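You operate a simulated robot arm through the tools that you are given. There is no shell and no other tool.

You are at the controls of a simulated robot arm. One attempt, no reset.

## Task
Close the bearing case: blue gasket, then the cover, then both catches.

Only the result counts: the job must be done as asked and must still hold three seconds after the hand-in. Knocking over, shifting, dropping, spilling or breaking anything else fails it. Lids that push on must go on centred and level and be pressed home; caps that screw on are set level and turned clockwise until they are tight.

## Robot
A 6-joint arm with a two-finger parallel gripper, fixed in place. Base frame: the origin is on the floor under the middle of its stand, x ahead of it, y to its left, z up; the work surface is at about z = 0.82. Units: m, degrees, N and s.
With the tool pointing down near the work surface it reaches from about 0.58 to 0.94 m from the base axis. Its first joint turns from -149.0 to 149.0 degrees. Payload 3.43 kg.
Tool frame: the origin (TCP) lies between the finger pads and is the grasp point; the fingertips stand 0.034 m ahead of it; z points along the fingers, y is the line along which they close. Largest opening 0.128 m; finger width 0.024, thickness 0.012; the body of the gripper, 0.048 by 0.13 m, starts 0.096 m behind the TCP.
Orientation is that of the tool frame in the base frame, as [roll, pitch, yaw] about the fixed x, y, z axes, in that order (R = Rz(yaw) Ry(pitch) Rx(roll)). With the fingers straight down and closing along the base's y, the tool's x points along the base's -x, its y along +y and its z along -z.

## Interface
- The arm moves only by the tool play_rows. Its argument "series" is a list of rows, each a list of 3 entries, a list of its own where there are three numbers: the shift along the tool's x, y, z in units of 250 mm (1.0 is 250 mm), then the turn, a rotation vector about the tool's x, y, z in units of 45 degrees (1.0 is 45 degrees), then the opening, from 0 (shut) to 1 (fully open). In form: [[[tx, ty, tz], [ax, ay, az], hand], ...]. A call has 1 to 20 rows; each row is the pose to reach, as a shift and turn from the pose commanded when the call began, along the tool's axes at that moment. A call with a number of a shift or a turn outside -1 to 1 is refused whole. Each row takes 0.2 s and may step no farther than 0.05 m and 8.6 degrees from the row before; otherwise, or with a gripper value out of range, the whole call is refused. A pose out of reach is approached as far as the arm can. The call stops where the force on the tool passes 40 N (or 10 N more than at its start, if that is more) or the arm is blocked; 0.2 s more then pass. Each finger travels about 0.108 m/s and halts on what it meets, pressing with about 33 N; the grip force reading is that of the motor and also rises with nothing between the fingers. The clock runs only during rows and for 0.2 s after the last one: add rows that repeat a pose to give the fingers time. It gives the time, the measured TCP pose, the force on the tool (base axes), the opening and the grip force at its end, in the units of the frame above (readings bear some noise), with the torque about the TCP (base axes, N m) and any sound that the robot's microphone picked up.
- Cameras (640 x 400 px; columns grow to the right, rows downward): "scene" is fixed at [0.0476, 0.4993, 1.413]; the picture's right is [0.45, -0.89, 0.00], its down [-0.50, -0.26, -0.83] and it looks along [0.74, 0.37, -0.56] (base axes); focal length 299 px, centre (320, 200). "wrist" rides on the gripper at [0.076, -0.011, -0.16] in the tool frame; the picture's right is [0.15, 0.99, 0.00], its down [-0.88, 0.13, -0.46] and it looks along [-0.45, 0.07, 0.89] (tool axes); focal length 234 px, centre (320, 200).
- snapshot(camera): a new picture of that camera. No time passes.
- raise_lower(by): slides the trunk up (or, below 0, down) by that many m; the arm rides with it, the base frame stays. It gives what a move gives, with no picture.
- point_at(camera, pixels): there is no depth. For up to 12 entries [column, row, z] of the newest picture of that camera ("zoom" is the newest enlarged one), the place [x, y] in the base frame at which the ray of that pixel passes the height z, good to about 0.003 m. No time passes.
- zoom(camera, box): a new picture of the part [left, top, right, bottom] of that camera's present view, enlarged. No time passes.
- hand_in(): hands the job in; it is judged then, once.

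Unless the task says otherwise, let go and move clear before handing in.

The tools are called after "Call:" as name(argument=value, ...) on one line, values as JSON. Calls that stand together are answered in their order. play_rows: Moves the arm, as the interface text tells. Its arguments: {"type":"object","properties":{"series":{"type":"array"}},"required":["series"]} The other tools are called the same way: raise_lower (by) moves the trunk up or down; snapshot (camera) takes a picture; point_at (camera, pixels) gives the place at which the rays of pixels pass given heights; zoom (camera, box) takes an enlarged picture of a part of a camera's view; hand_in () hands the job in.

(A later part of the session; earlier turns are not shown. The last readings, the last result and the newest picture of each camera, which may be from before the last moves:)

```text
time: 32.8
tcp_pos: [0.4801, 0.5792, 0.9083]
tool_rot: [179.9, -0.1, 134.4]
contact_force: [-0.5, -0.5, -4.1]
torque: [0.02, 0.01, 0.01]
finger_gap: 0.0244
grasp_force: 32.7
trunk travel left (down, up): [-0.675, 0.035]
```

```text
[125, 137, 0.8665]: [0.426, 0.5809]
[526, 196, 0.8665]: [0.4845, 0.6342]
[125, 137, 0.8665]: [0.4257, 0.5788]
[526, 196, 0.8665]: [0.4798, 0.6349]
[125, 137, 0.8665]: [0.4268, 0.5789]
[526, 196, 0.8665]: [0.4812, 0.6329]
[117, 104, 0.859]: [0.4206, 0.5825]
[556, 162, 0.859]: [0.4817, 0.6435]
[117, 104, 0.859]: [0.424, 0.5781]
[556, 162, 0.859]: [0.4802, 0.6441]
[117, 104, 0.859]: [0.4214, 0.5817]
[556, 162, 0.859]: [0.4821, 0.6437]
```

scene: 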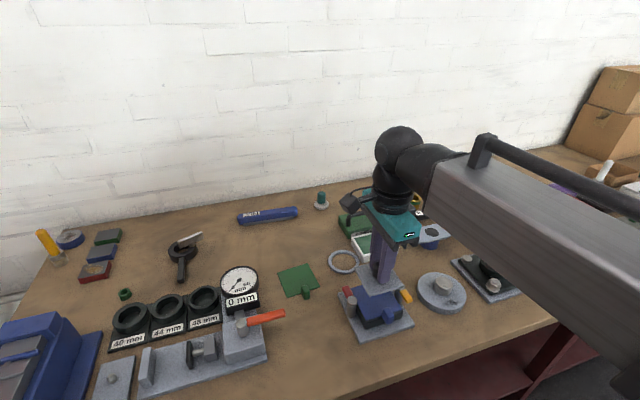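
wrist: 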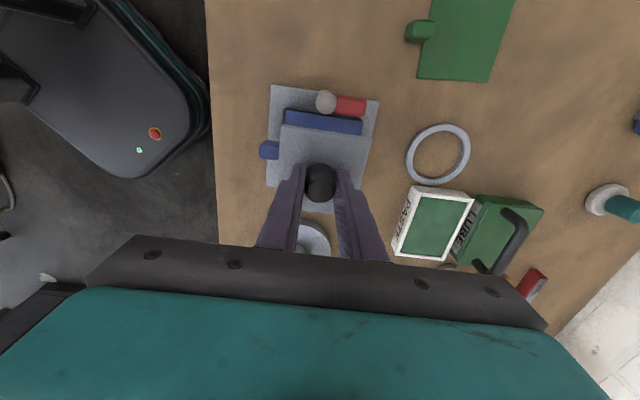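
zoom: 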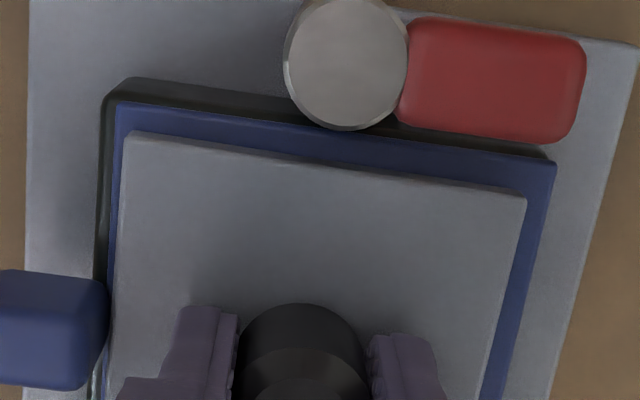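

The cover is now about 2 mm too far the other way. I'll nudge back 1.5 mm along tool y at this height and re-measure.

Call:
play_rows(series=[[[0, 0.003, -0.004], [0, 0, 0], 0], [[0, 0.006, -0.004], [0, 0, 0], 0], [[0, 0.006, 0], [0, 0, 0], 0], [[0, 0.006, 0], [0, 0, 0], 0]])

Call:
zoom(camera="wrist", box=[265, 95, 385, 185])

```text
time: 33.8
tcp_pos: [0.4823, 0.5803, 0.9083]
tool_rot: [179.9, 0.0, 134.4]
contact_force: [-0.1, 0.0, -4.7]
torque: [0.03, 0.01, -0.03]
finger_gap: 0.0246
grasp_force: 32.7
trunk travel left (down, up): [-0.675, 0.035]
```

```text
4.44 times, centred on (325, 140) of wrist
```

zoom: 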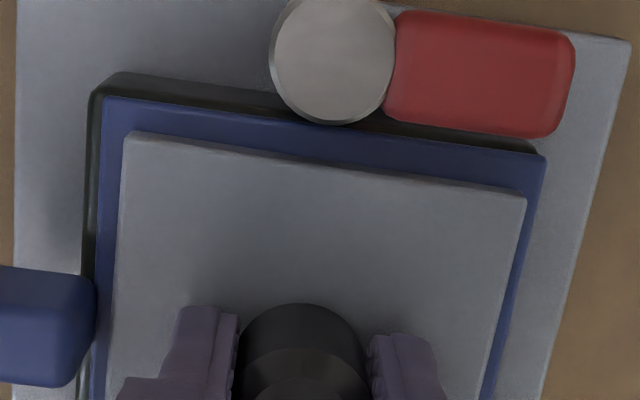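

Left and right margins now match at about 20 px each. One more numeric check including the fore-aft direction.

Call:
point_at(camera="zoom", pixels=[[125, 137, 0.8665], [526, 196, 0.8665], [125, 137, 0.8665], [526, 196, 0.8665], [125, 137, 0.8665], [526, 196, 0.8665], [104, 98, 0.859], [546, 156, 0.859], [104, 98, 0.859], [546, 156, 0.859], [104, 98, 0.859], [546, 156, 0.859]])

Call:
zoom(camera="scene", box=[340, 270, 420, 330])

```text
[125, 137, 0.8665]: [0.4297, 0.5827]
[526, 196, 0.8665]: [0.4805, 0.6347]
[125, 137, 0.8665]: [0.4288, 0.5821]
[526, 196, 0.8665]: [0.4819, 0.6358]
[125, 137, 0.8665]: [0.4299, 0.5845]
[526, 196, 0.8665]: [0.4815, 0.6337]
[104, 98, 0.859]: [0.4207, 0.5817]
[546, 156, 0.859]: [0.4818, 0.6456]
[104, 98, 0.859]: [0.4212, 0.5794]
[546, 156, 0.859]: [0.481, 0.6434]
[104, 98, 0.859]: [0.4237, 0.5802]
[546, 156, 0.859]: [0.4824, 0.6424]
```

```text
6.67 times, centred on (380, 300) of scene
```

zoom: 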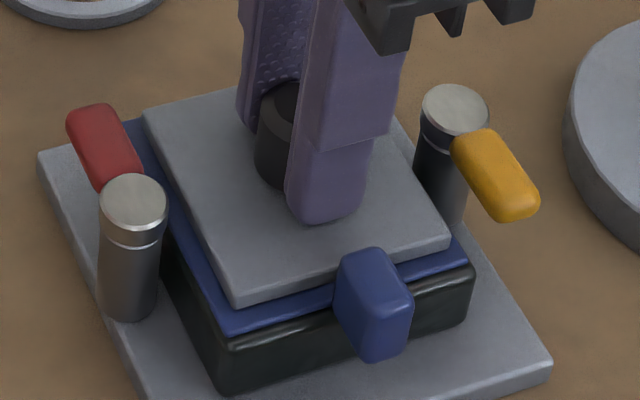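

The cover is centred to within half a millimetre. Lowering a few millimetres in 1 mm steps to contact.

Call:
play_rows(series=[[[0, 0, 0.004], [0, 0, 0], 0], [[0, 0, 0.008], [0, 0, 0], 0], [[0, 0, 0.012], [0, 0, 0], 0], [[0, 0, 0.012], [0, 0, 0], 0]])

Call:
zoom(camera="wrist", box=[265, 95, 385, 185])

```text
time: 34.8
tcp_pos: [0.4842, 0.5804, 0.9075]
tool_rot: [179.8, 0.0, 134.4]
contact_force: [1.7, 4.6, 12.0]
torque: [-0.05, 0.14, -0.03]
finger_gap: 0.0247
grasp_force: 33.1
trunk travel left (down, up): [-0.675, 0.035]
```

```text
4.44 times, centred on (325, 140) of wrist
```

zoom: 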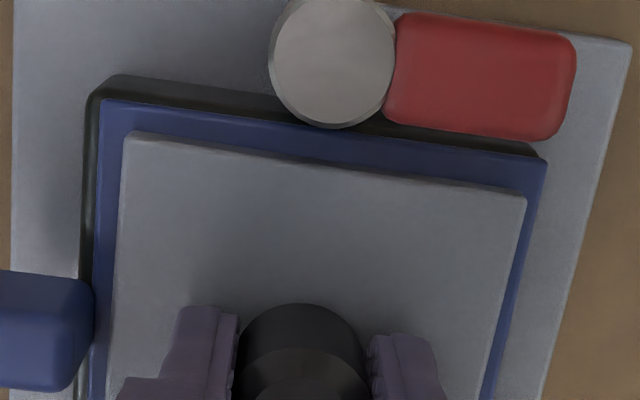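

Contact at TCP z ≈ 0.9070 with 12 N. I'll press a little more (1.5 mm) to seat it, watching for a sound, then relax.

Call:
play_rows(series=[[[0, 0, 0.003], [0, 0, 0], 0], [[0, 0, 0.006], [0, 0, 0], 0], [[0, 0, 0.006], [0, 0, 0], 0]])

```text
time: 35.6
tcp_pos: [0.4823, 0.5808, 0.9059]
tool_rot: [179.8, 0.0, 134.4]
contact_force: [5.4, 6.7, 21.4]
torque: [0.12, 0.01, -0.04]
finger_gap: 0.0243
grasp_force: 32.6
trunk travel left (down, up): [-0.675, 0.035]
```

It is firmly seated (21 N, no give). I'll relax the push before letting go.

Call:
play_rows(series=[[[0, 0, -0.004], [0, 0, 0], 0], [[0, 0, -0.008], [0, 0, 0], 0], [[0, 0, -0.008], [0, 0, 0], 0]])

```text
time: 36.4
tcp_pos: [0.4801, 0.5794, 0.9073]
tool_rot: [-179.9, 0.0, 134.3]
contact_force: [3.2, 2.3, 10.9]
torque: [0.1, -0.13, 0.0]
finger_gap: 0.0241
grasp_force: 33.7
trunk travel left (down, up): [-0.675, 0.035]
```

Still 11 N; I'll ease up another 1 mm.

Call:
play_rows(series=[[[0, 0, -0.004], [0, 0, 0], 0], [[0, 0, -0.004], [0, 0, 0], 0]])

Call:
zoom(camera="wrist", box=[265, 95, 385, 185])

```text
time: 37.0
tcp_pos: [0.4811, 0.5805, 0.906]
tool_rot: [-179.9, 0.0, 134.4]
contact_force: [-0.1, -1.2, -0.6]
torque: [-0.01, -0.05, -0.02]
finger_gap: 0.0244
grasp_force: 33.5
trunk travel left (down, up): [-0.675, 0.035]
```

```text
4.44 times, centred on (325, 140) of wrist
```

zoom: 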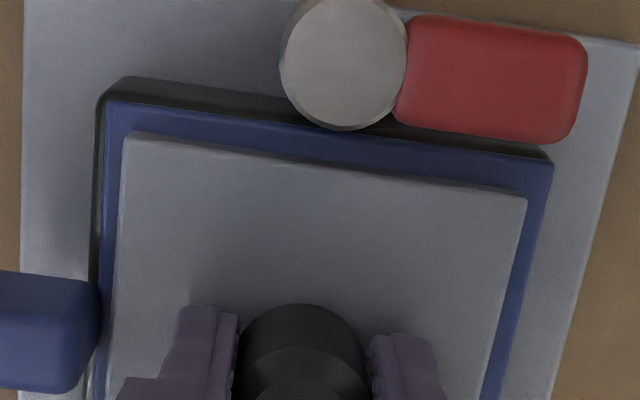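

Force is near zero with the cover resting and centred within about 1 mm. Opening the fingers now.

Call:
play_rows(series=[[[0, 0, 0], [0, 0, 0], 0.22], [[0, 0, 0], [0, 0, 0], 0.28], [[0, 0, 0], [0, 0, 0], 0.36], [[0, 0, 0], [0, 0, 0], 0.36]])

Call:
zoom(camera="wrist", box=[245, 95, 395, 225])

Call:
zoom(camera="scene", box=[340, 270, 420, 330])

```text
time: 38.0
tcp_pos: [0.4817, 0.5806, 0.9071]
tool_rot: [-180.0, 0.0, 134.4]
contact_force: [0.0, 0.5, -1.2]
torque: [-0.02, 0.01, -0.01]
finger_gap: 0.0461
grasp_force: 0.1
trunk travel left (down, up): [-0.675, 0.035]
```

```text
3.08 times, centred on (320, 160) of wrist
```

zoom: 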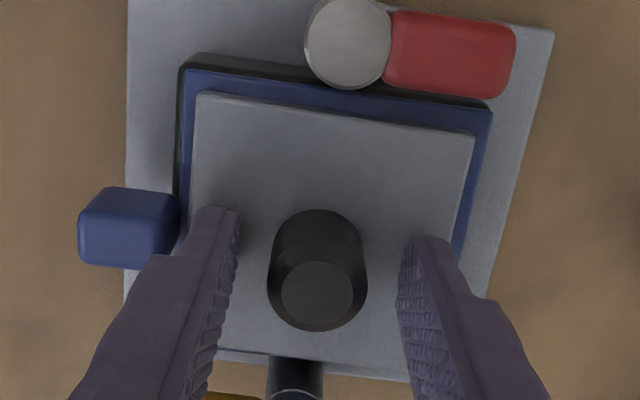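

```text
6.67 times, centred on (380, 300) of scene
```

zoom: 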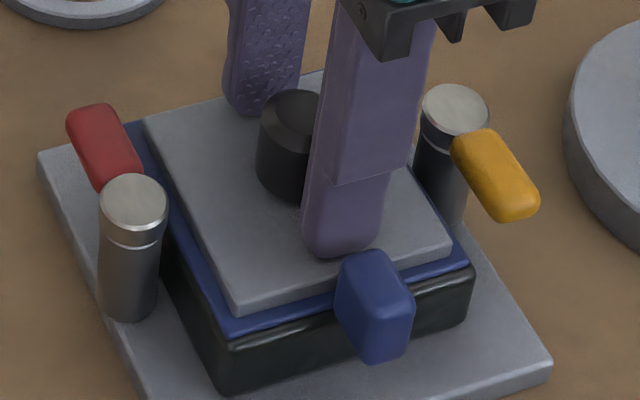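

The cover is released and sits level on the gasket. I'll lift straight up 8 cm and survey the levers.

Call:
play_rows(series=[[[0, 0, -0.05], [0, 0, 0], 0.36], [[0, 0, -0.15], [0, 0, 0], 0.36], [[0, 0, -0.25], [0, 0, 0], 0.5], [[0, 0, -0.32], [0, 0, 0], 0.7], [[0, 0, -0.32], [0, 0, 0], 1.0], [[0, 0, -0.32], [0, 0, 0], 1.0]])

Call:
snapshot(camera="wrist")

Call:
zoom(camera="wrist", box=[240, 70, 400, 220])

Call:
zoom(camera="scene", box=[335, 265, 425, 345])

```text
time: 39.4
tcp_pos: [0.4802, 0.5827, 0.9858]
tool_rot: [180.0, 0.1, 134.4]
contact_force: [0.4, -0.1, 0.4]
torque: [0.01, -0.01, 0.02]
finger_gap: 0.1283
grasp_force: 0.0
trunk travel left (down, up): [-0.675, 0.035]
```

```text
taken
```

wrist: 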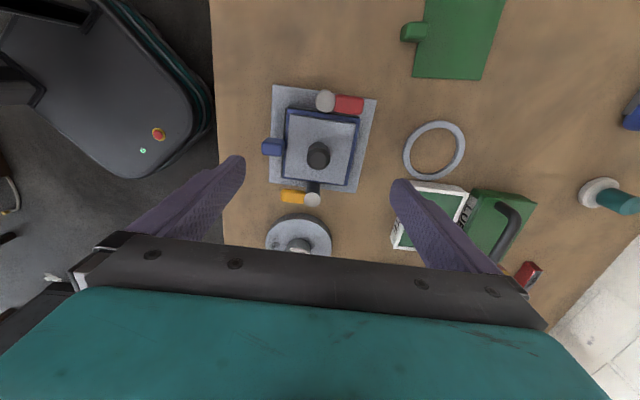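

```text
2.67 times, centred on (320, 145) of wrist
```

zoom: 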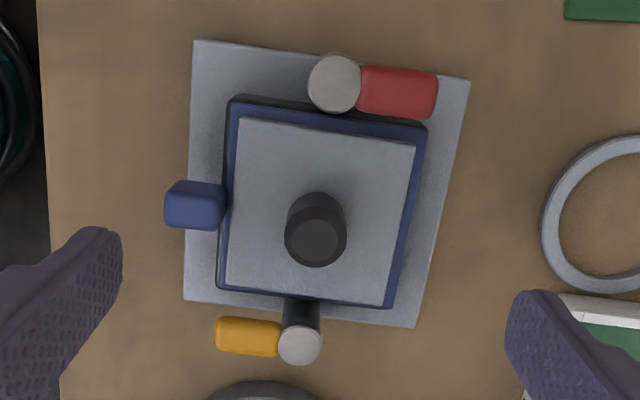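

```text
5.00 times, centred on (380, 305) of scene
```

zoom: 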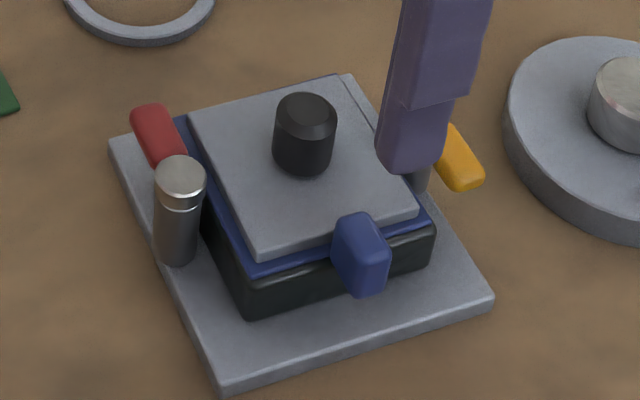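

The cover sits centred with the red lever along (360–437, 90) and the yellow along (216–280, 335). I'll triangulate cap and lever heights.

Call:
point_at(camera="zoom", pixels=[[181, 172, 0.88], [181, 172, 0.9], [181, 172, 0.88], [181, 172, 0.9], [149, 107, 0.88], [149, 107, 0.9]])

Call:
zoom(camera="wrist", box=[240, 70, 400, 220])

Call:
point_at(camera="zoom", pixels=[[334, 83, 0.88], [334, 83, 0.9], [334, 83, 0.88], [334, 83, 0.9], [436, 95, 0.88], [436, 95, 0.9], [300, 346, 0.88], [300, 346, 0.9], [300, 346, 0.88], [300, 346, 0.9], [216, 334, 0.88], [216, 334, 0.9]])

```text
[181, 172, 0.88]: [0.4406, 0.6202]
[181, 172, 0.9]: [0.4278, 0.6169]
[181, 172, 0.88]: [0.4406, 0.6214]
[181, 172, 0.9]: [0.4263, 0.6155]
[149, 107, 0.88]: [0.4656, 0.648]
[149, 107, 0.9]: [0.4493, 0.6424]
```

```text
2.67 times, centred on (320, 145) of wrist
```

zoom: 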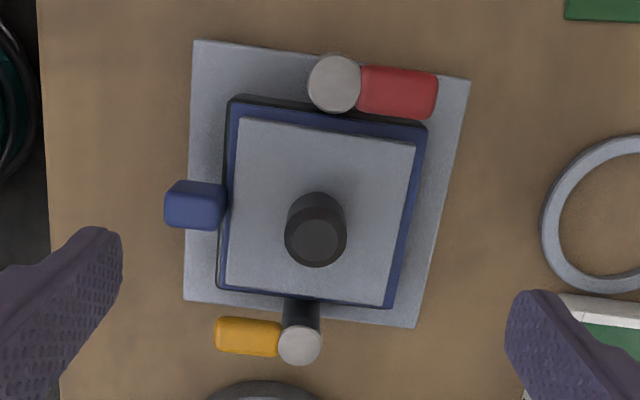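

```text
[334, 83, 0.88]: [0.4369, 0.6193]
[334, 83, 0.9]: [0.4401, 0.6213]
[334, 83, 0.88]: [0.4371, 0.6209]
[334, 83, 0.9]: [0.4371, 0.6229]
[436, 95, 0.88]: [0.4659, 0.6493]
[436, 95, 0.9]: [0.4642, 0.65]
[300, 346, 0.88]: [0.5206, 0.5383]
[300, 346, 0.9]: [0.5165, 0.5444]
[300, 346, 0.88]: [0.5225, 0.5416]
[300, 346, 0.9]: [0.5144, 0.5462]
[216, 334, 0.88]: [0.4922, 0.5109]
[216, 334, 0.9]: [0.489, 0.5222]
```

Caps are at z ≈ 0.885 and lever ends at z ≈ 0.88, 40 mm from the post axes; both levers must swing 90° clockwise over the cover. I'll close the fingers and lower them outside the red lever to use them as a pusher.

Call:
play_rows(series=[[[0.07, 0.02, 0], [0, 0, 0], 0.7], [[0.16, 0.045, 0], [0, 0, 0], 0.4], [[0.26, 0.072, 0], [0, 0, 0], 0.2], [[0.35, 0.096, 0], [0, 0, 0], 0], [[0.35, 0.096, 0.05], [0, 0, 0], 0], [[0.35, 0.096, 0.13], [0, 0, 0], 0], [[0.35, 0.096, 0.21], [0, 0, 0], 0], [[0.35, 0.096, 0.28], [0, 0, 0], 0], [[0.35, 0.096, 0.32], [0, 0, 0], 0], [[0.35, 0.096, 0.335], [0, 0, 0], 0], [[0.35, 0.096, 0.335], [0, 0, 0], 0]])

Call:
snapshot(camera="wrist")

Call:
zoom(camera="wrist", box=[240, 120, 400, 260])

Call:
zoom(camera="scene", box=[320, 250, 420, 340])

```text
time: 41.8
tcp_pos: [0.4379, 0.6585, 0.9037]
tool_rot: [-180.0, -0.1, 134.5]
contact_force: [0.0, -0.2, -0.2]
torque: [-0.02, 0.01, 0.0]
finger_gap: 0.0
grasp_force: 33.0
trunk travel left (down, up): [-0.675, 0.035]
```

```text
taken
```

wrist: 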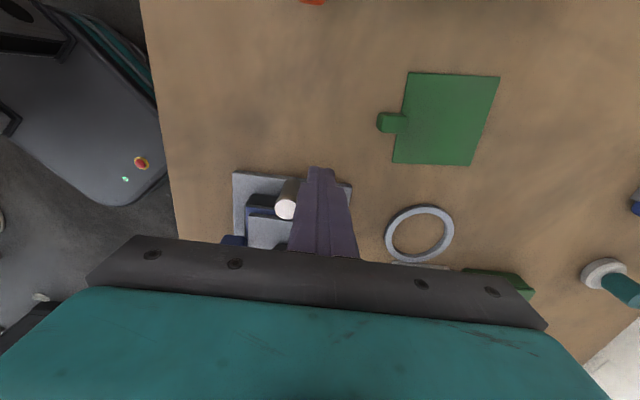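

```text
2.86 times, centred on (320, 190) of wrist
```

zoom: 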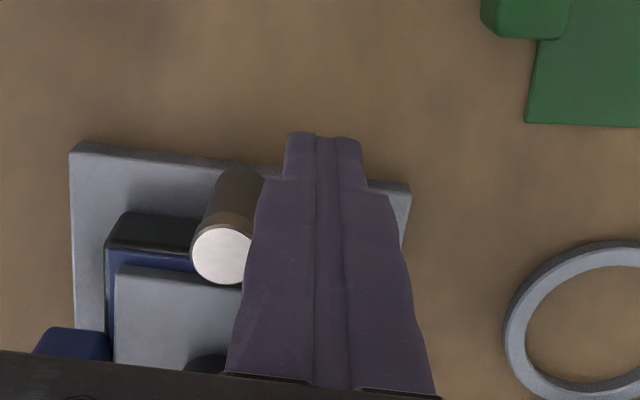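

```text
4.44 times, centred on (370, 295) of scene
```

zoom: 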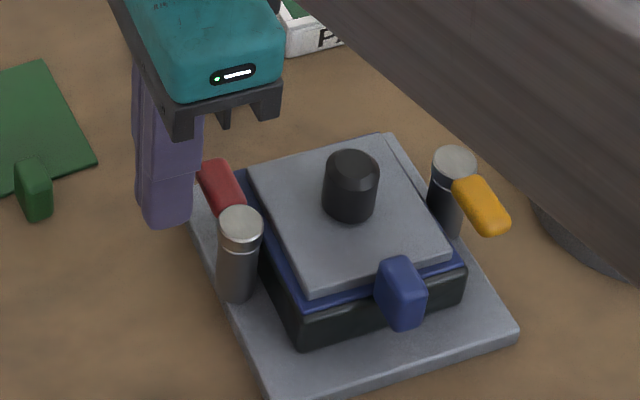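

The closed fingers stand just outside the red lever at scene zoom (165,200). I'll push along the first part of the arc and check that the lever turns.

Call:
play_rows(series=[[[-0.018, 0, 0], [0, 0, 0], 0], [[-0.036, 0, 0], [0, 0, 0], 0], [[-0.0546, 0.0131, 0], [0, 0, 0], 0], [[-0.0753, 0.0227, 0], [0, 0, 0], 0], [[-0.0972, 0.0286, 0], [0, 0, 0], 0], [[-0.0972, 0.0286, 0], [0, 0, 0], 0]])

Call:
zoom(camera="scene", box=[320, 250, 420, 340])

Call:
zoom(camera="wrist", box=[240, 120, 400, 260])

```text
time: 43.2
tcp_pos: [0.4603, 0.6478, 0.9044]
tool_rot: [179.9, 0.1, 134.5]
contact_force: [-0.2, 0.0, -0.5]
torque: [-0.03, -0.03, 0.04]
finger_gap: 0.0001
grasp_force: 32.9
trunk travel left (down, up): [-0.675, 0.035]
```

```text
4.44 times, centred on (370, 295) of scene
```

zoom: 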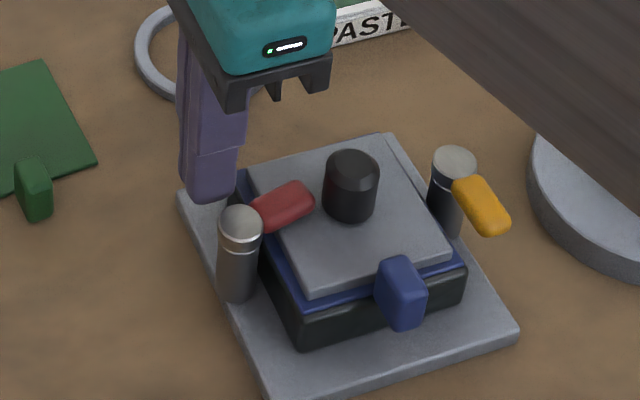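

```text
2.86 times, centred on (320, 190) of wrist
```

zoom: 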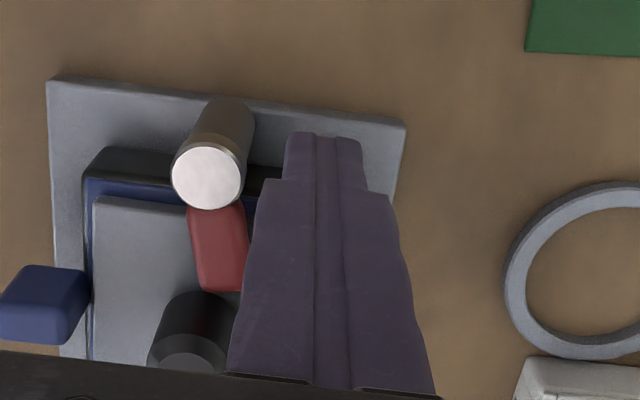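

The red lever has already swung nearly to point at the knob (wrist zoom from (208,178) to (220,288)), with no force now. I'll follow the arc round to finish the turn.

Call:
play_rows(series=[[[-0.0227, 0.002, 0], [0, 0, 0], 0], [[-0.0454, 0.0, 0], [0, 0, 0], 0], [[-0.0674, -0.0058, 0], [0, 0, 0], 0], [[-0.088, -0.0155, 0], [0, 0, 0], 0], [[-0.1066, -0.0285, 0], [0, 0, 0], 0], [[-0.1066, -0.0285, 0], [0, 0, 0], 0]])

Call:
zoom(camera="scene", box=[320, 250, 420, 340])

Call:
zoom(camera="wrist", box=[240, 100, 400, 260])

```text
time: 44.6
tcp_pos: [0.4733, 0.6243, 0.9051]
tool_rot: [-180.0, 0.0, 134.4]
contact_force: [-0.1, 0.1, 0.2]
torque: [0.01, -0.02, -0.02]
finger_gap: 0.0004
grasp_force: 32.8
trunk travel left (down, up): [-0.675, 0.035]
```

```text
4.44 times, centred on (370, 295) of scene
```

zoom: 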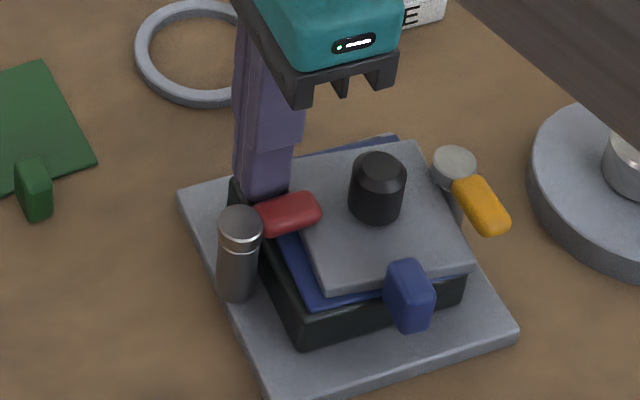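

```text
2.50 times, centred on (320, 180) of wrist
```

zoom: 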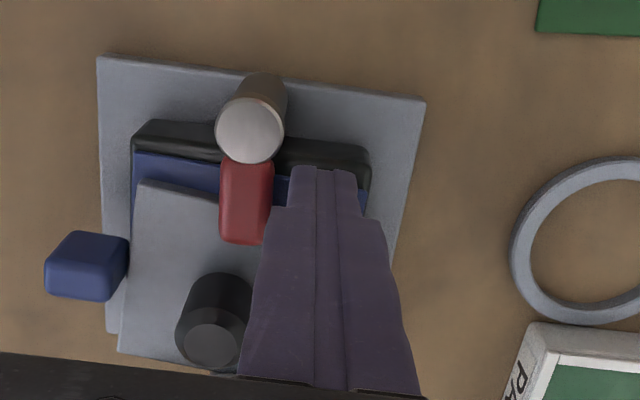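

The scene zoom shows a problem: the fingertips caught the cover's edge and pushed the cover (knob now at (377,190)) and gasket toward the yellow post. I'll lift straight up and inspect.

Call:
play_rows(series=[[[0, 0, -0.03], [0, 0, 0], 0], [[0, 0, -0.1], [0, 0, 0], 0], [[0, 0, -0.2], [0, 0, 0], 0], [[0, 0, -0.3], [0, 0, 0], 0], [[-0.1, -0.04, -0.34], [0, 0, 0], 0.2], [[-0.15, -0.06, -0.34], [0, 0, 0], 0.6], [[-0.15, -0.06, -0.34], [0, 0, 0], 1.0], [[-0.15, -0.06, -0.34], [0, 0, 0], 1.0]])

Call:
snapshot(camera="wrist")

Call:
zoom(camera="wrist", box=[240, 70, 400, 220])

Call:
zoom(camera="scene", box=[335, 265, 425, 345])

```text
time: 46.4
tcp_pos: [0.4868, 0.5855, 0.9905]
tool_rot: [-180.0, 0.0, 134.4]
contact_force: [0.6, 0.2, 0.1]
torque: [0.02, -0.01, 0.01]
finger_gap: 0.128
grasp_force: 0.1
trunk travel left (down, up): [-0.675, 0.035]
```

```text
taken
```

wrist: 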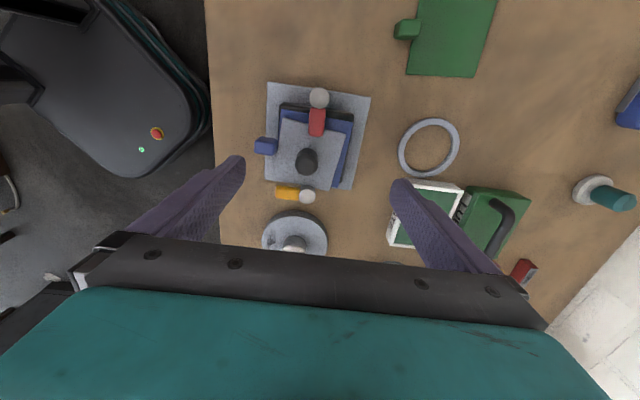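

```text
2.67 times, centred on (320, 145) of wrist
```

zoom: 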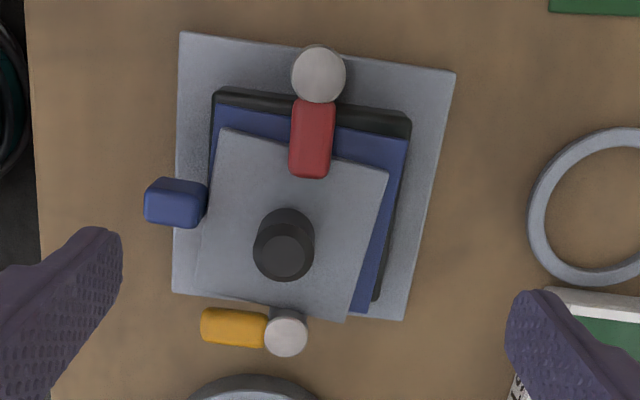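

```text
5.00 times, centred on (380, 305) of scene
```

zoom: 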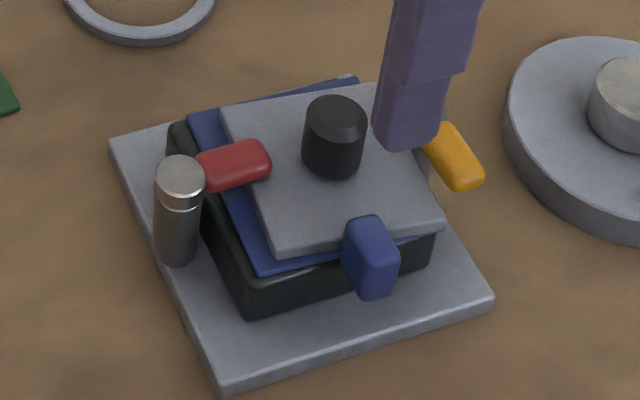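

The cover is displaced about 1 cm toward the yellow post and the gasket about 4 mm with a slight turn; the red lever is closed over the cover. I need true heights, so I'll triangulate the cover's top corners and lever from both views.

Call:
point_at(camera="zoom", pixels=[[274, 251, 0.865], [274, 251, 0.88], [223, 108, 0.865], [223, 108, 0.88], [443, 221, 0.865], [443, 221, 0.88], [274, 251, 0.865], [223, 108, 0.865], [443, 221, 0.865], [266, 155, 0.88], [266, 155, 0.89]])

Call:
zoom(camera="wrist", box=[270, 80, 380, 200])

```text
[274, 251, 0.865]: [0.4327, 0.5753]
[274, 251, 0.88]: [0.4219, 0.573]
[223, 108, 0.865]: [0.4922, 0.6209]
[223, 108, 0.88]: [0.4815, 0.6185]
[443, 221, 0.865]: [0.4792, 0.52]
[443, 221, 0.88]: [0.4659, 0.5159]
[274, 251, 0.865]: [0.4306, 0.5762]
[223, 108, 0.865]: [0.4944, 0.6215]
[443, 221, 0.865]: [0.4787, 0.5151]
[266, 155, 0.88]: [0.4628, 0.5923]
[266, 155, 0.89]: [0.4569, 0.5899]
```

```text
3.33 times, centred on (325, 140) of wrist
```

zoom: 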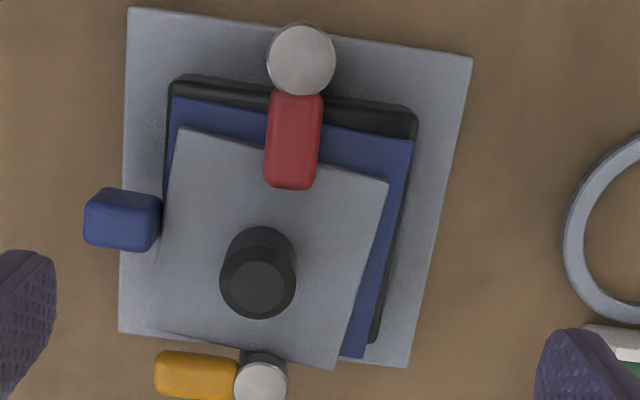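

Call:
point_at(camera="zoom", pixels=[[180, 130, 0.865], [180, 130, 0.88], [389, 182, 0.865], [389, 182, 0.88], [148, 326, 0.865], [148, 326, 0.88], [180, 130, 0.865], [389, 182, 0.865], [148, 326, 0.865], [334, 369, 0.865], [334, 369, 0.865], [259, 288, 0.897]])

Call:
point_at(camera="zoom", pixels=[[173, 98, 0.859], [412, 141, 0.859], [363, 358, 0.859], [173, 98, 0.859], [412, 141, 0.859], [363, 358, 0.859], [172, 86, 0.856], [418, 114, 0.856], [377, 343, 0.856], [172, 86, 0.856], [418, 114, 0.856], [377, 343, 0.856]])

```text
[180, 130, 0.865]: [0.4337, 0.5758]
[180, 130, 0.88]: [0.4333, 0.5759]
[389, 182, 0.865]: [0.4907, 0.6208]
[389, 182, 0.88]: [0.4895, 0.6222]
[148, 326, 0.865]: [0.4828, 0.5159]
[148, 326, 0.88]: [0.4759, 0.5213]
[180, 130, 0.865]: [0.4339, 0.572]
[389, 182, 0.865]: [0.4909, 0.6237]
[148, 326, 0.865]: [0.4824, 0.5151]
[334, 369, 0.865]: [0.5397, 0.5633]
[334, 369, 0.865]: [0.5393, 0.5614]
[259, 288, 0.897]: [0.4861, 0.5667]
```

```text
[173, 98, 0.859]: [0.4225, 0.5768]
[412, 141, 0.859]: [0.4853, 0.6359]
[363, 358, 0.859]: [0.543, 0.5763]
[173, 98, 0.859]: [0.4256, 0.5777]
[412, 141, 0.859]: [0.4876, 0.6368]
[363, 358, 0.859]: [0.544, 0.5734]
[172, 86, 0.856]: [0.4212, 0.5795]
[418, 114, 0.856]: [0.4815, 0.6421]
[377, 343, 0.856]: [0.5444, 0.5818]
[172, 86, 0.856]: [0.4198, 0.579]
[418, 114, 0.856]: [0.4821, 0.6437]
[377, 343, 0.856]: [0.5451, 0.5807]
```

Block centre is (0.4826, 0.580), gasket about 4 mm off with −2° turn, cover 12 mm off with −5°; so fingertips run lower relative to the cover than I reckoned. I'll probe the cover's top height by touching it gently with closed fingers at a clear spot (0.507, 0.585).

Call:
play_rows(series=[[[-0.02, 0.02, 0], [0, 0, 0], 0.5], [[-0.056, 0.054, 0], [0, 0, 0], 0.2], [[-0.056, 0.054, 0.08], [0, 0, 0], 0], [[-0.056, 0.054, 0.18], [0, 0, 0], 0], [[-0.056, 0.054, 0.26], [0, 0, 0], 0], [[-0.056, 0.054, 0.3], [0, 0, 0], 0], [[-0.056, 0.054, 0.3], [0, 0, 0], 0]])

Call:
zoom(camera="wrist", box=[240, 100, 400, 240])

Call:
zoom(camera="scene", box=[335, 250, 435, 330])

```text
time: 48.0
tcp_pos: [0.5087, 0.5853, 0.9129]
tool_rot: [179.9, 0.0, 134.3]
contact_force: [-0.3, 0.3, 0.4]
torque: [-0.06, -0.01, -0.01]
finger_gap: 0.0002
grasp_force: 33.1
trunk travel left (down, up): [-0.675, 0.035]
```

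```text
2.86 times, centred on (320, 170) of wrist
```

zoom: 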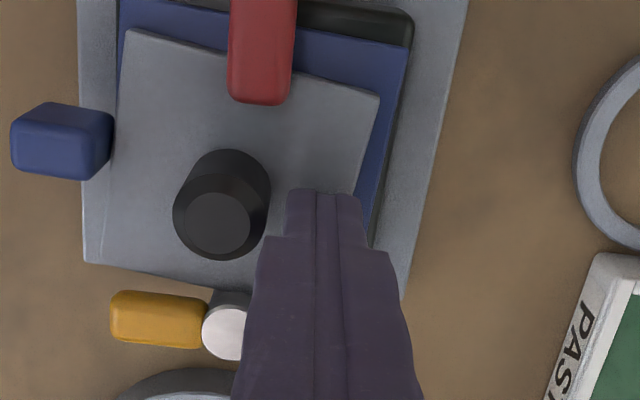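

```text
5.00 times, centred on (385, 290) of scene
```

zoom: 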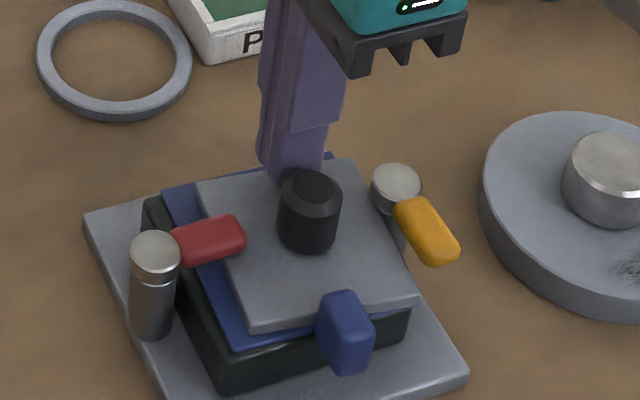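

No contact at TCP z = 0.9129. Stepping down 2 mm at a time.

Call:
play_rows(series=[[[0, 0, 0.008], [0, 0, 0], 0], [[0, 0, 0.016], [0, 0, 0], 0], [[0, 0, 0.016], [0, 0, 0], 0]])

```text
time: 48.8
tcp_pos: [0.5083, 0.585, 0.9075]
tool_rot: [-180.0, 0.1, 134.4]
contact_force: [-0.4, -0.5, 0.0]
torque: [0.01, 0.01, 0.01]
finger_gap: 0.0
grasp_force: 33.5
trunk travel left (down, up): [-0.675, 0.035]
```

Call:
play_rows(series=[[[0, 0, 0.004], [0, 0, 0], 0], [[0, 0, 0.008], [0, 0, 0], 0], [[0, 0, 0.008], [0, 0, 0], 0]])

```text
time: 49.6
tcp_pos: [0.5072, 0.5857, 0.9079]
tool_rot: [180.0, 0.0, 134.4]
contact_force: [-0.5, -0.2, 0.2]
torque: [0.0, 0.0, -0.01]
finger_gap: 0.0
grasp_force: 32.8
trunk travel left (down, up): [-0.675, 0.035]
```

Still no contact around 0.9075. Going down 1 mm more per call.

Call:
play_rows(series=[[[0, 0, 0.004], [0, 0, 0], 0], [[0, 0, 0.008], [0, 0, 0], 0], [[0, 0, 0.008], [0, 0, 0], 0]])

```text
time: 50.4
tcp_pos: [0.5065, 0.5862, 0.9052]
tool_rot: [-180.0, 0.0, 134.4]
contact_force: [-0.3, -0.6, 0.4]
torque: [-0.03, 0.0, 0.02]
finger_gap: 0.0
grasp_force: 32.8
trunk travel left (down, up): [-0.675, 0.035]
```

Call:
play_rows(series=[[[0, 0, 0.004], [0, 0, 0], 0], [[0, 0, 0.004], [0, 0, 0], 0]])

Call:
zoom(camera="scene", box=[345, 255, 415, 315])

```text
time: 51.0
tcp_pos: [0.5083, 0.5861, 0.9048]
tool_rot: [179.9, 0.0, 134.3]
contact_force: [-0.5, 0.1, 5.7]
torque: [-0.03, 0.04, 0.02]
finger_gap: 0.0002
grasp_force: 32.8
trunk travel left (down, up): [-0.675, 0.035]
```

```text
6.67 times, centred on (380, 285) of scene
```

zoom: 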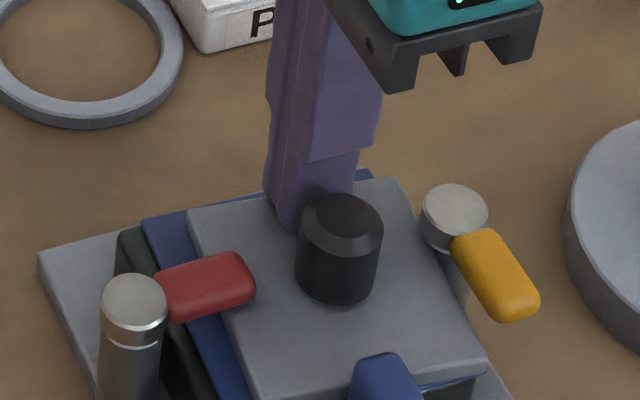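

Contact at TCP z ≈ 0.905, so the cover's top is at fingertip height 0.871 and my push at 0.9035 was just too low. I'll go up and around to the other side of the red lever at TCP z = 0.910, to reopen it before re-centring everything.

Call:
play_rows(series=[[[0, 0, -0.06], [0, 0, 0], 0], [[0, 0, -0.14], [0, 0, 0], 0], [[0, 0, -0.2], [0, 0, 0], 0], [[0.06, -0.07, -0.2], [0, 0, 0], 0], [[0.12, -0.14, -0.2], [0, 0, 0], 0], [[0.178, -0.2176, -0.2], [0, 0, 0], 0], [[0.178, -0.2176, -0.12], [0, 0, 0], 0], [[0.178, -0.2176, -0.05], [0, 0, 0], 0], [[0.178, -0.2176, -0.022], [0, 0, 0], 0], [[0.178, -0.2176, -0.022], [0, 0, 0], 0]])

Call:
zoom(camera="wrist", box=[240, 100, 400, 240])

Call:
zoom(camera="scene", box=[335, 250, 435, 330])

```text
time: 53.2
tcp_pos: [0.4371, 0.5795, 0.9099]
tool_rot: [-179.9, -0.1, 134.4]
contact_force: [0.2, -0.2, 1.7]
torque: [0.0, 0.0, -0.03]
finger_gap: 0.0
grasp_force: 32.8
trunk travel left (down, up): [-0.675, 0.035]
```

```text
2.86 times, centred on (320, 170) of wrist
```

zoom: 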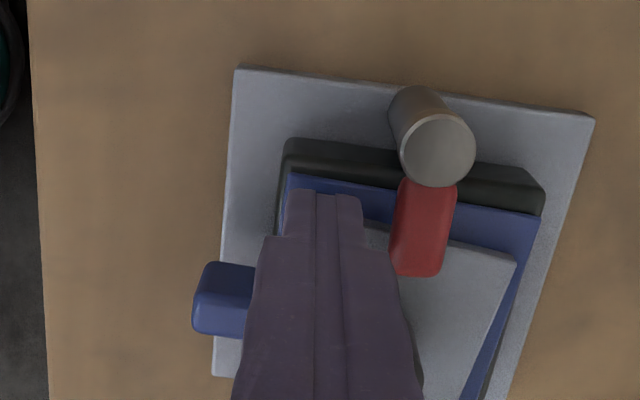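

```text
5.00 times, centred on (385, 290) of scene
```

zoom: 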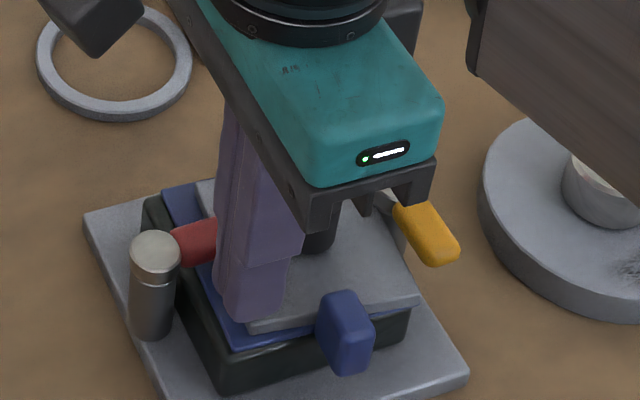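

The fingers stand beside the closed red lever. I'll push it back open along the arc at this safer height.

Call:
play_rows(series=[[[0, 0.018, 0], [0, 0, 0], 0], [[0, 0.036, 0], [0, 0, 0], 0], [[-0.0129, 0.0567, 0], [0, 0, 0], 0], [[-0.022, 0.0794, 0], [0, 0, 0], 0], [[-0.027, 0.1032, 0], [0, 0, 0], 0], [[-0.0278, 0.1276, 0], [0, 0, 0], 0], [[-0.0278, 0.1276, 0], [0, 0, 0], 0]])

Call:
zoom(camera="wrist", box=[240, 100, 400, 240])

Call:
zoom(camera="scene", box=[335, 250, 435, 330])

```text
time: 54.8
tcp_pos: [0.4663, 0.5991, 0.9104]
tool_rot: [180.0, 0.1, 134.4]
contact_force: [-0.1, -0.1, 0.5]
torque: [0.0, 0.03, -0.01]
finger_gap: 0.0
grasp_force: 33.0
trunk travel left (down, up): [-0.675, 0.035]
```

```text
2.86 times, centred on (320, 170) of wrist
```

zoom: 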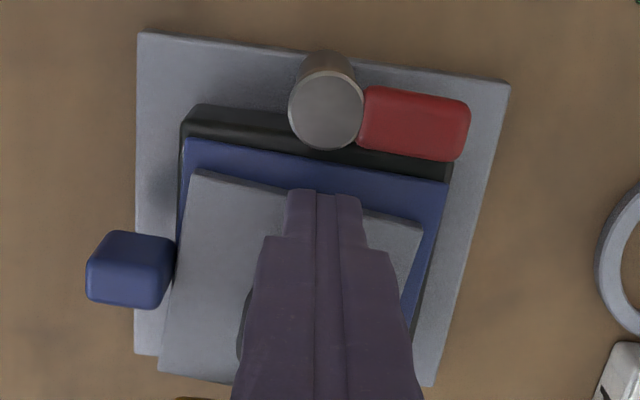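

```text
5.00 times, centred on (385, 290) of scene
```

zoom: 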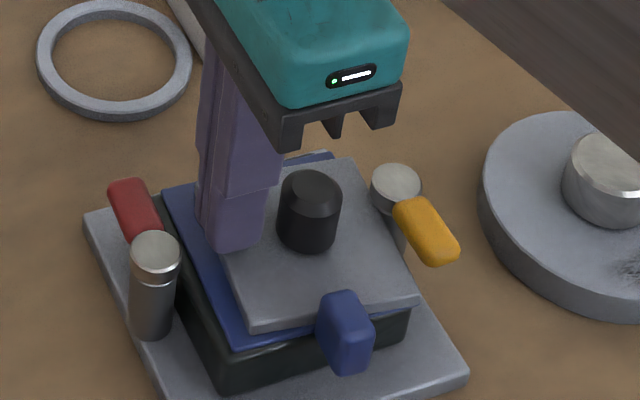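

The red lever snapped fully open again without touching the cover. Next I'll raise, open, and place the hand over the displaced knob to lift the cover off.

Call:
play_rows(series=[[[0, 0, -0.08], [0, 0, 0], 0], [[0, 0, -0.18], [0, 0, 0], 0], [[0, 0, -0.26], [0, 0, 0], 0.1], [[-0.07, -0.012, -0.26], [0, 0, 0], 0.25], [[-0.145, -0.0236, -0.26], [0, 0, 0], 0.4], [[-0.145, -0.0236, -0.26], [0, 0, 0], 0.4]])

Call:
snapshot(camera="wrist")

Call:
zoom(camera="wrist", box=[250, 90, 390, 210])

```text
time: 56.2
tcp_pos: [0.4882, 0.5655, 0.9752]
tool_rot: [179.9, 0.0, 134.4]
contact_force: [-0.6, -0.6, -0.5]
torque: [0.01, 0.03, -0.01]
finger_gap: 0.0515
grasp_force: 0.1
trunk travel left (down, up): [-0.675, 0.035]
```

```text
taken
```

wrist: 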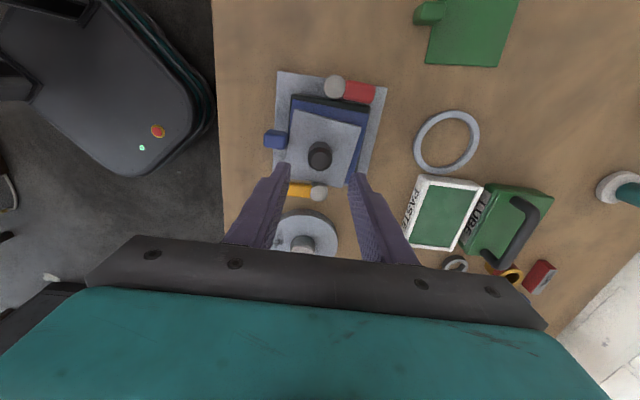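

```text
3.33 times, centred on (320, 150) of wrist
```

zoom: 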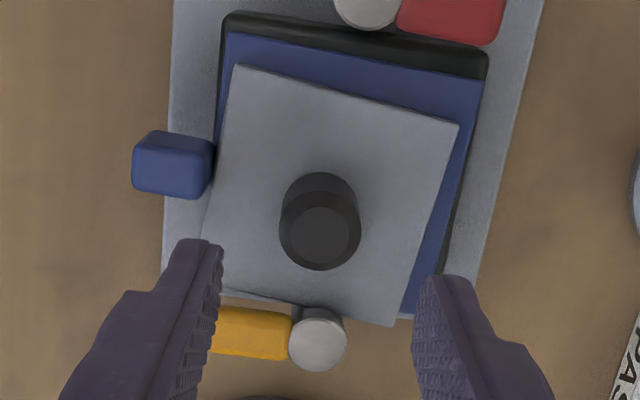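

The knob at zoom (320,232) is right under the hand. I'll lower to TCP z = 0.908 and grip it.

Call:
play_rows(series=[[[0.004, 0, 0.08], [0, 0, 0], 0.36], [[0.004, 0, 0.16], [0, 0, 0], 0.36], [[0.004, 0, 0.22], [0, 0, 0], 0.36], [[0.004, 0, 0.256], [0, 0, 0], 0.36], [[0.004, 0, 0.266], [0, 0, 0], 0.36], [[0.004, 0, 0.266], [0, 0, 0], 0.28], [[0.004, 0, 0.266], [0, 0, 0], 0.2], [[0.004, 0, 0.266], [0, 0, 0], 0.1], [[0.004, 0, 0.266], [0, 0, 0], 0], [[0.004, 0, 0.266], [0, 0, 0], 0]])

Call:
zoom(camera="wrist", box=[250, 90, 390, 210])

Call:
zoom(camera="scene", box=[335, 250, 435, 330])

```text
time: 58.4
tcp_pos: [0.4862, 0.5684, 0.9074]
tool_rot: [-179.8, 0.0, 134.3]
contact_force: [-0.1, -0.9, 0.8]
torque: [-0.03, 0.03, -0.07]
finger_gap: 0.0245
grasp_force: 33.1
trunk travel left (down, up): [-0.675, 0.035]
```

```text
3.33 times, centred on (320, 150) of wrist
```

zoom: 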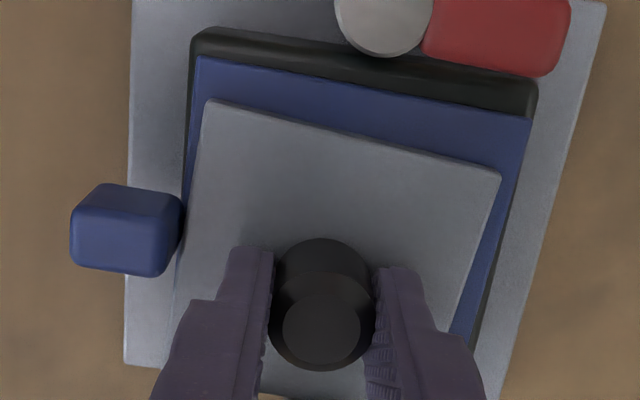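

```text
5.00 times, centred on (385, 290) of scene
```

zoom: 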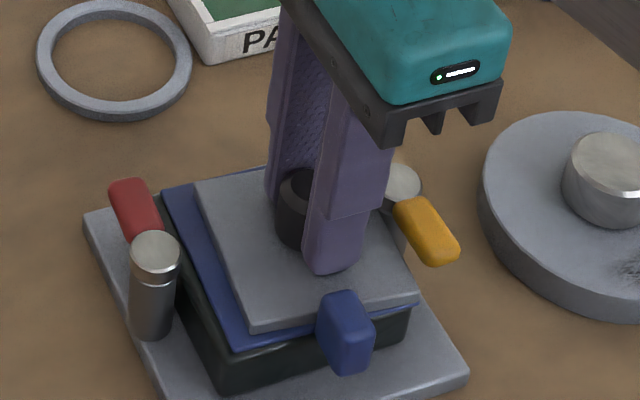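

Knob gripped at (0.486, 0.568, 0.907). I'll lift the cover and carry it to the clear table spot near (0.38, 0.665).

Call:
play_rows(series=[[[0, 0, -0.012], [0, 0, 0], 0], [[0, 0, -0.05], [0, 0, 0], 0], [[0, 0, -0.14], [0, 0, 0], 0], [[0, 0, -0.23], [0, 0, 0], 0], [[0, 0, -0.28], [0, 0, 0], 0], [[0.06, -0.003, -0.28], [0, 0, 0], 0], [[0.18, -0.009, -0.28], [0, 0, 0], 0], [[0.31, -0.016, -0.28], [0, 0, 0], 0], [[0.44, -0.023, -0.28], [0, 0, 0], 0], [[0.54, -0.028, -0.28], [0, 0, 0], 0], [[0.5736, -0.03, -0.28], [0, 0, 0], 0], [[0.5736, -0.03, -0.28], [0, 0, 0], 0]])

Call:
snapshot(camera="wrist")

Call:
snapshot(camera="scene")

Call:
zoom(camera="scene", box=[280, 230, 440, 360])

```text
time: 61.0
tcp_pos: [0.3813, 0.6646, 0.978]
tool_rot: [-180.0, 0.0, 134.4]
contact_force: [0.3, 0.2, -3.8]
torque: [-0.01, -0.01, -0.01]
finger_gap: 0.0247
grasp_force: 33.3
trunk travel left (down, up): [-0.675, 0.035]
```

```text
taken
```

wrist: 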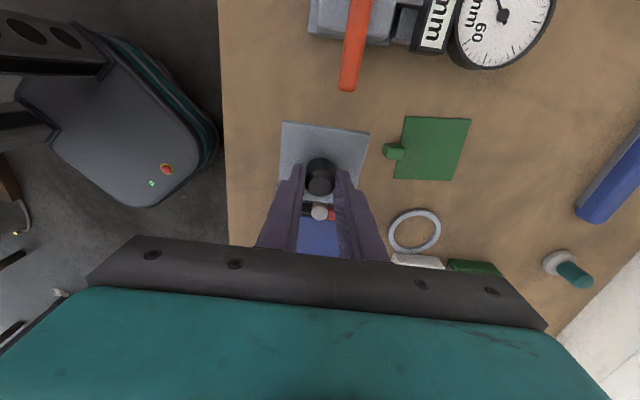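

```text
taken
```

scene: 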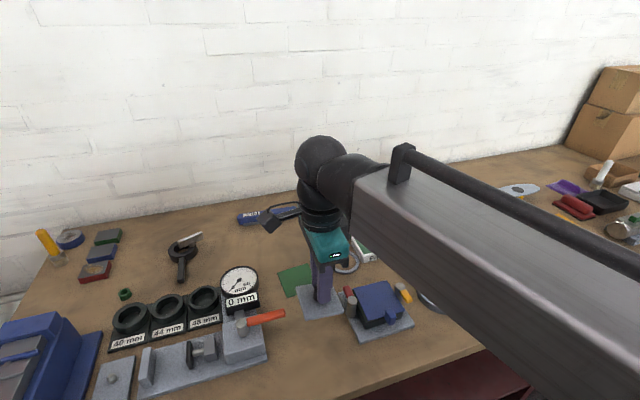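

```text
3.08 times, centred on (360, 295) of scene
```

zoom: 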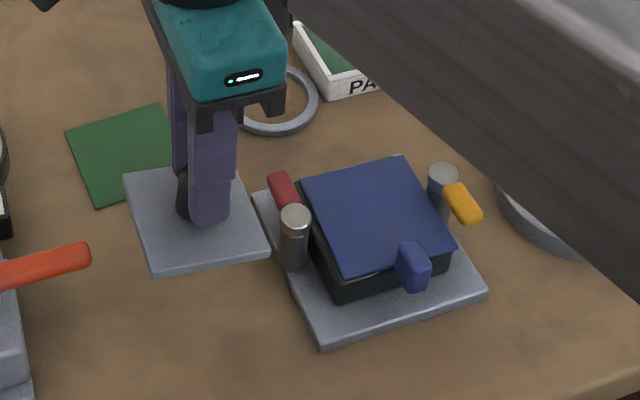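

The cover is above a clear patch of table (scene zoom (195,225)). Lowering to just above the table.

Call:
play_rows(series=[[[0, 0, 0.1], [0, 0, 0], 0], [[0, 0, 0.22], [0, 0, 0], 0], [[0, 0, 0.32], [0, 0, 0], 0], [[0, 0, 0.39], [0, 0, 0], 0], [[0, 0, 0.42], [0, 0, 0], 0], [[0, 0, 0.432], [0, 0, 0], 0], [[0, 0, 0.432], [0, 0, 0], 0]])

```text
time: 62.6
tcp_pos: [0.3799, 0.6641, 0.8709]
tool_rot: [179.9, 0.0, 134.6]
contact_force: [0.3, 7.5, 16.5]
torque: [-0.3, -0.3, 0.06]
finger_gap: 0.0245
grasp_force: 32.9
trunk travel left (down, up): [-0.675, 0.035]
```

Contact came early (16 N at TCP 0.871) with an off-centre torque, so the cover may be tilted or touching something. Looking before doing anything else.

Call:
zoom(camera="scene", box=[285, 280, 365, 350])

Call:
snapshot(camera="wrist")

Call:
zoom(camera="wrist", box=[260, 100, 390, 220])

```text
5.71 times, centred on (325, 315) of scene
```

zoom: 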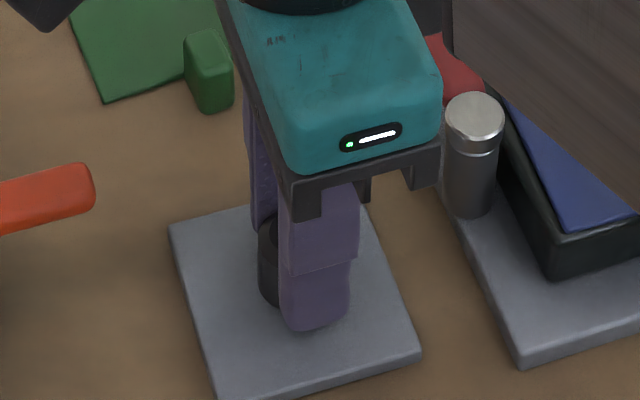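

```text
taken
```

wrist: 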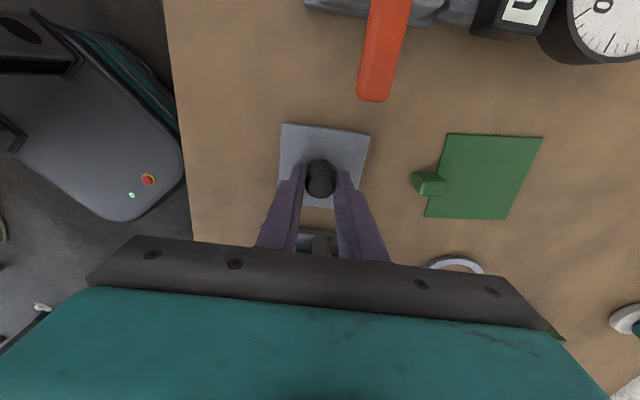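

```text
3.33 times, centred on (325, 160) of wrist
```

zoom: 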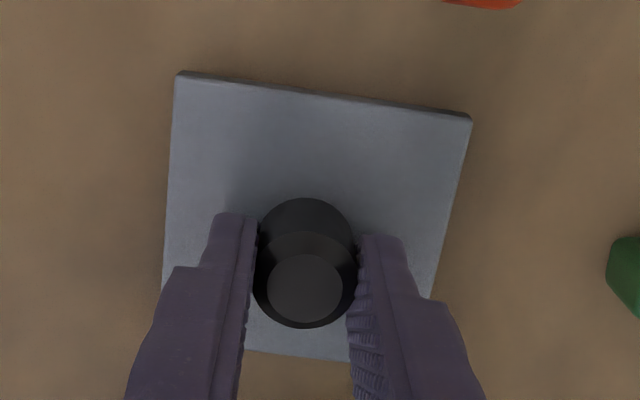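

The cover looks nearly down, maybe slightly tilted about the finger axis. I'll ease down another 1.5 mm to let it settle flat.

Call:
play_rows(series=[[[0, 0, 0.003], [0, 0, 0], 0], [[0, 0, 0.006], [0, 0, 0], 0], [[0, 0, 0.006], [0, 0, 0], 0]])

Call:
zoom(camera="wrist", box=[260, 100, 390, 220])

```text
time: 63.4
tcp_pos: [0.3796, 0.6646, 0.8694]
tool_rot: [179.9, 0.0, 134.4]
contact_force: [-0.7, 4.6, 17.1]
torque: [-0.36, -0.37, 0.05]
finger_gap: 0.0243
grasp_force: 33.2
trunk travel left (down, up): [-0.675, 0.035]
```

```text
3.33 times, centred on (325, 160) of wrist
```

zoom: 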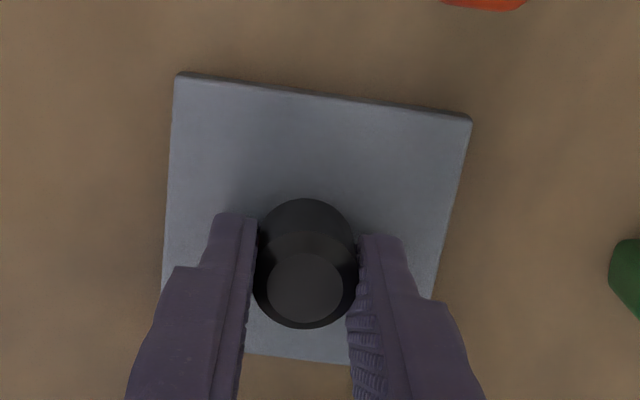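

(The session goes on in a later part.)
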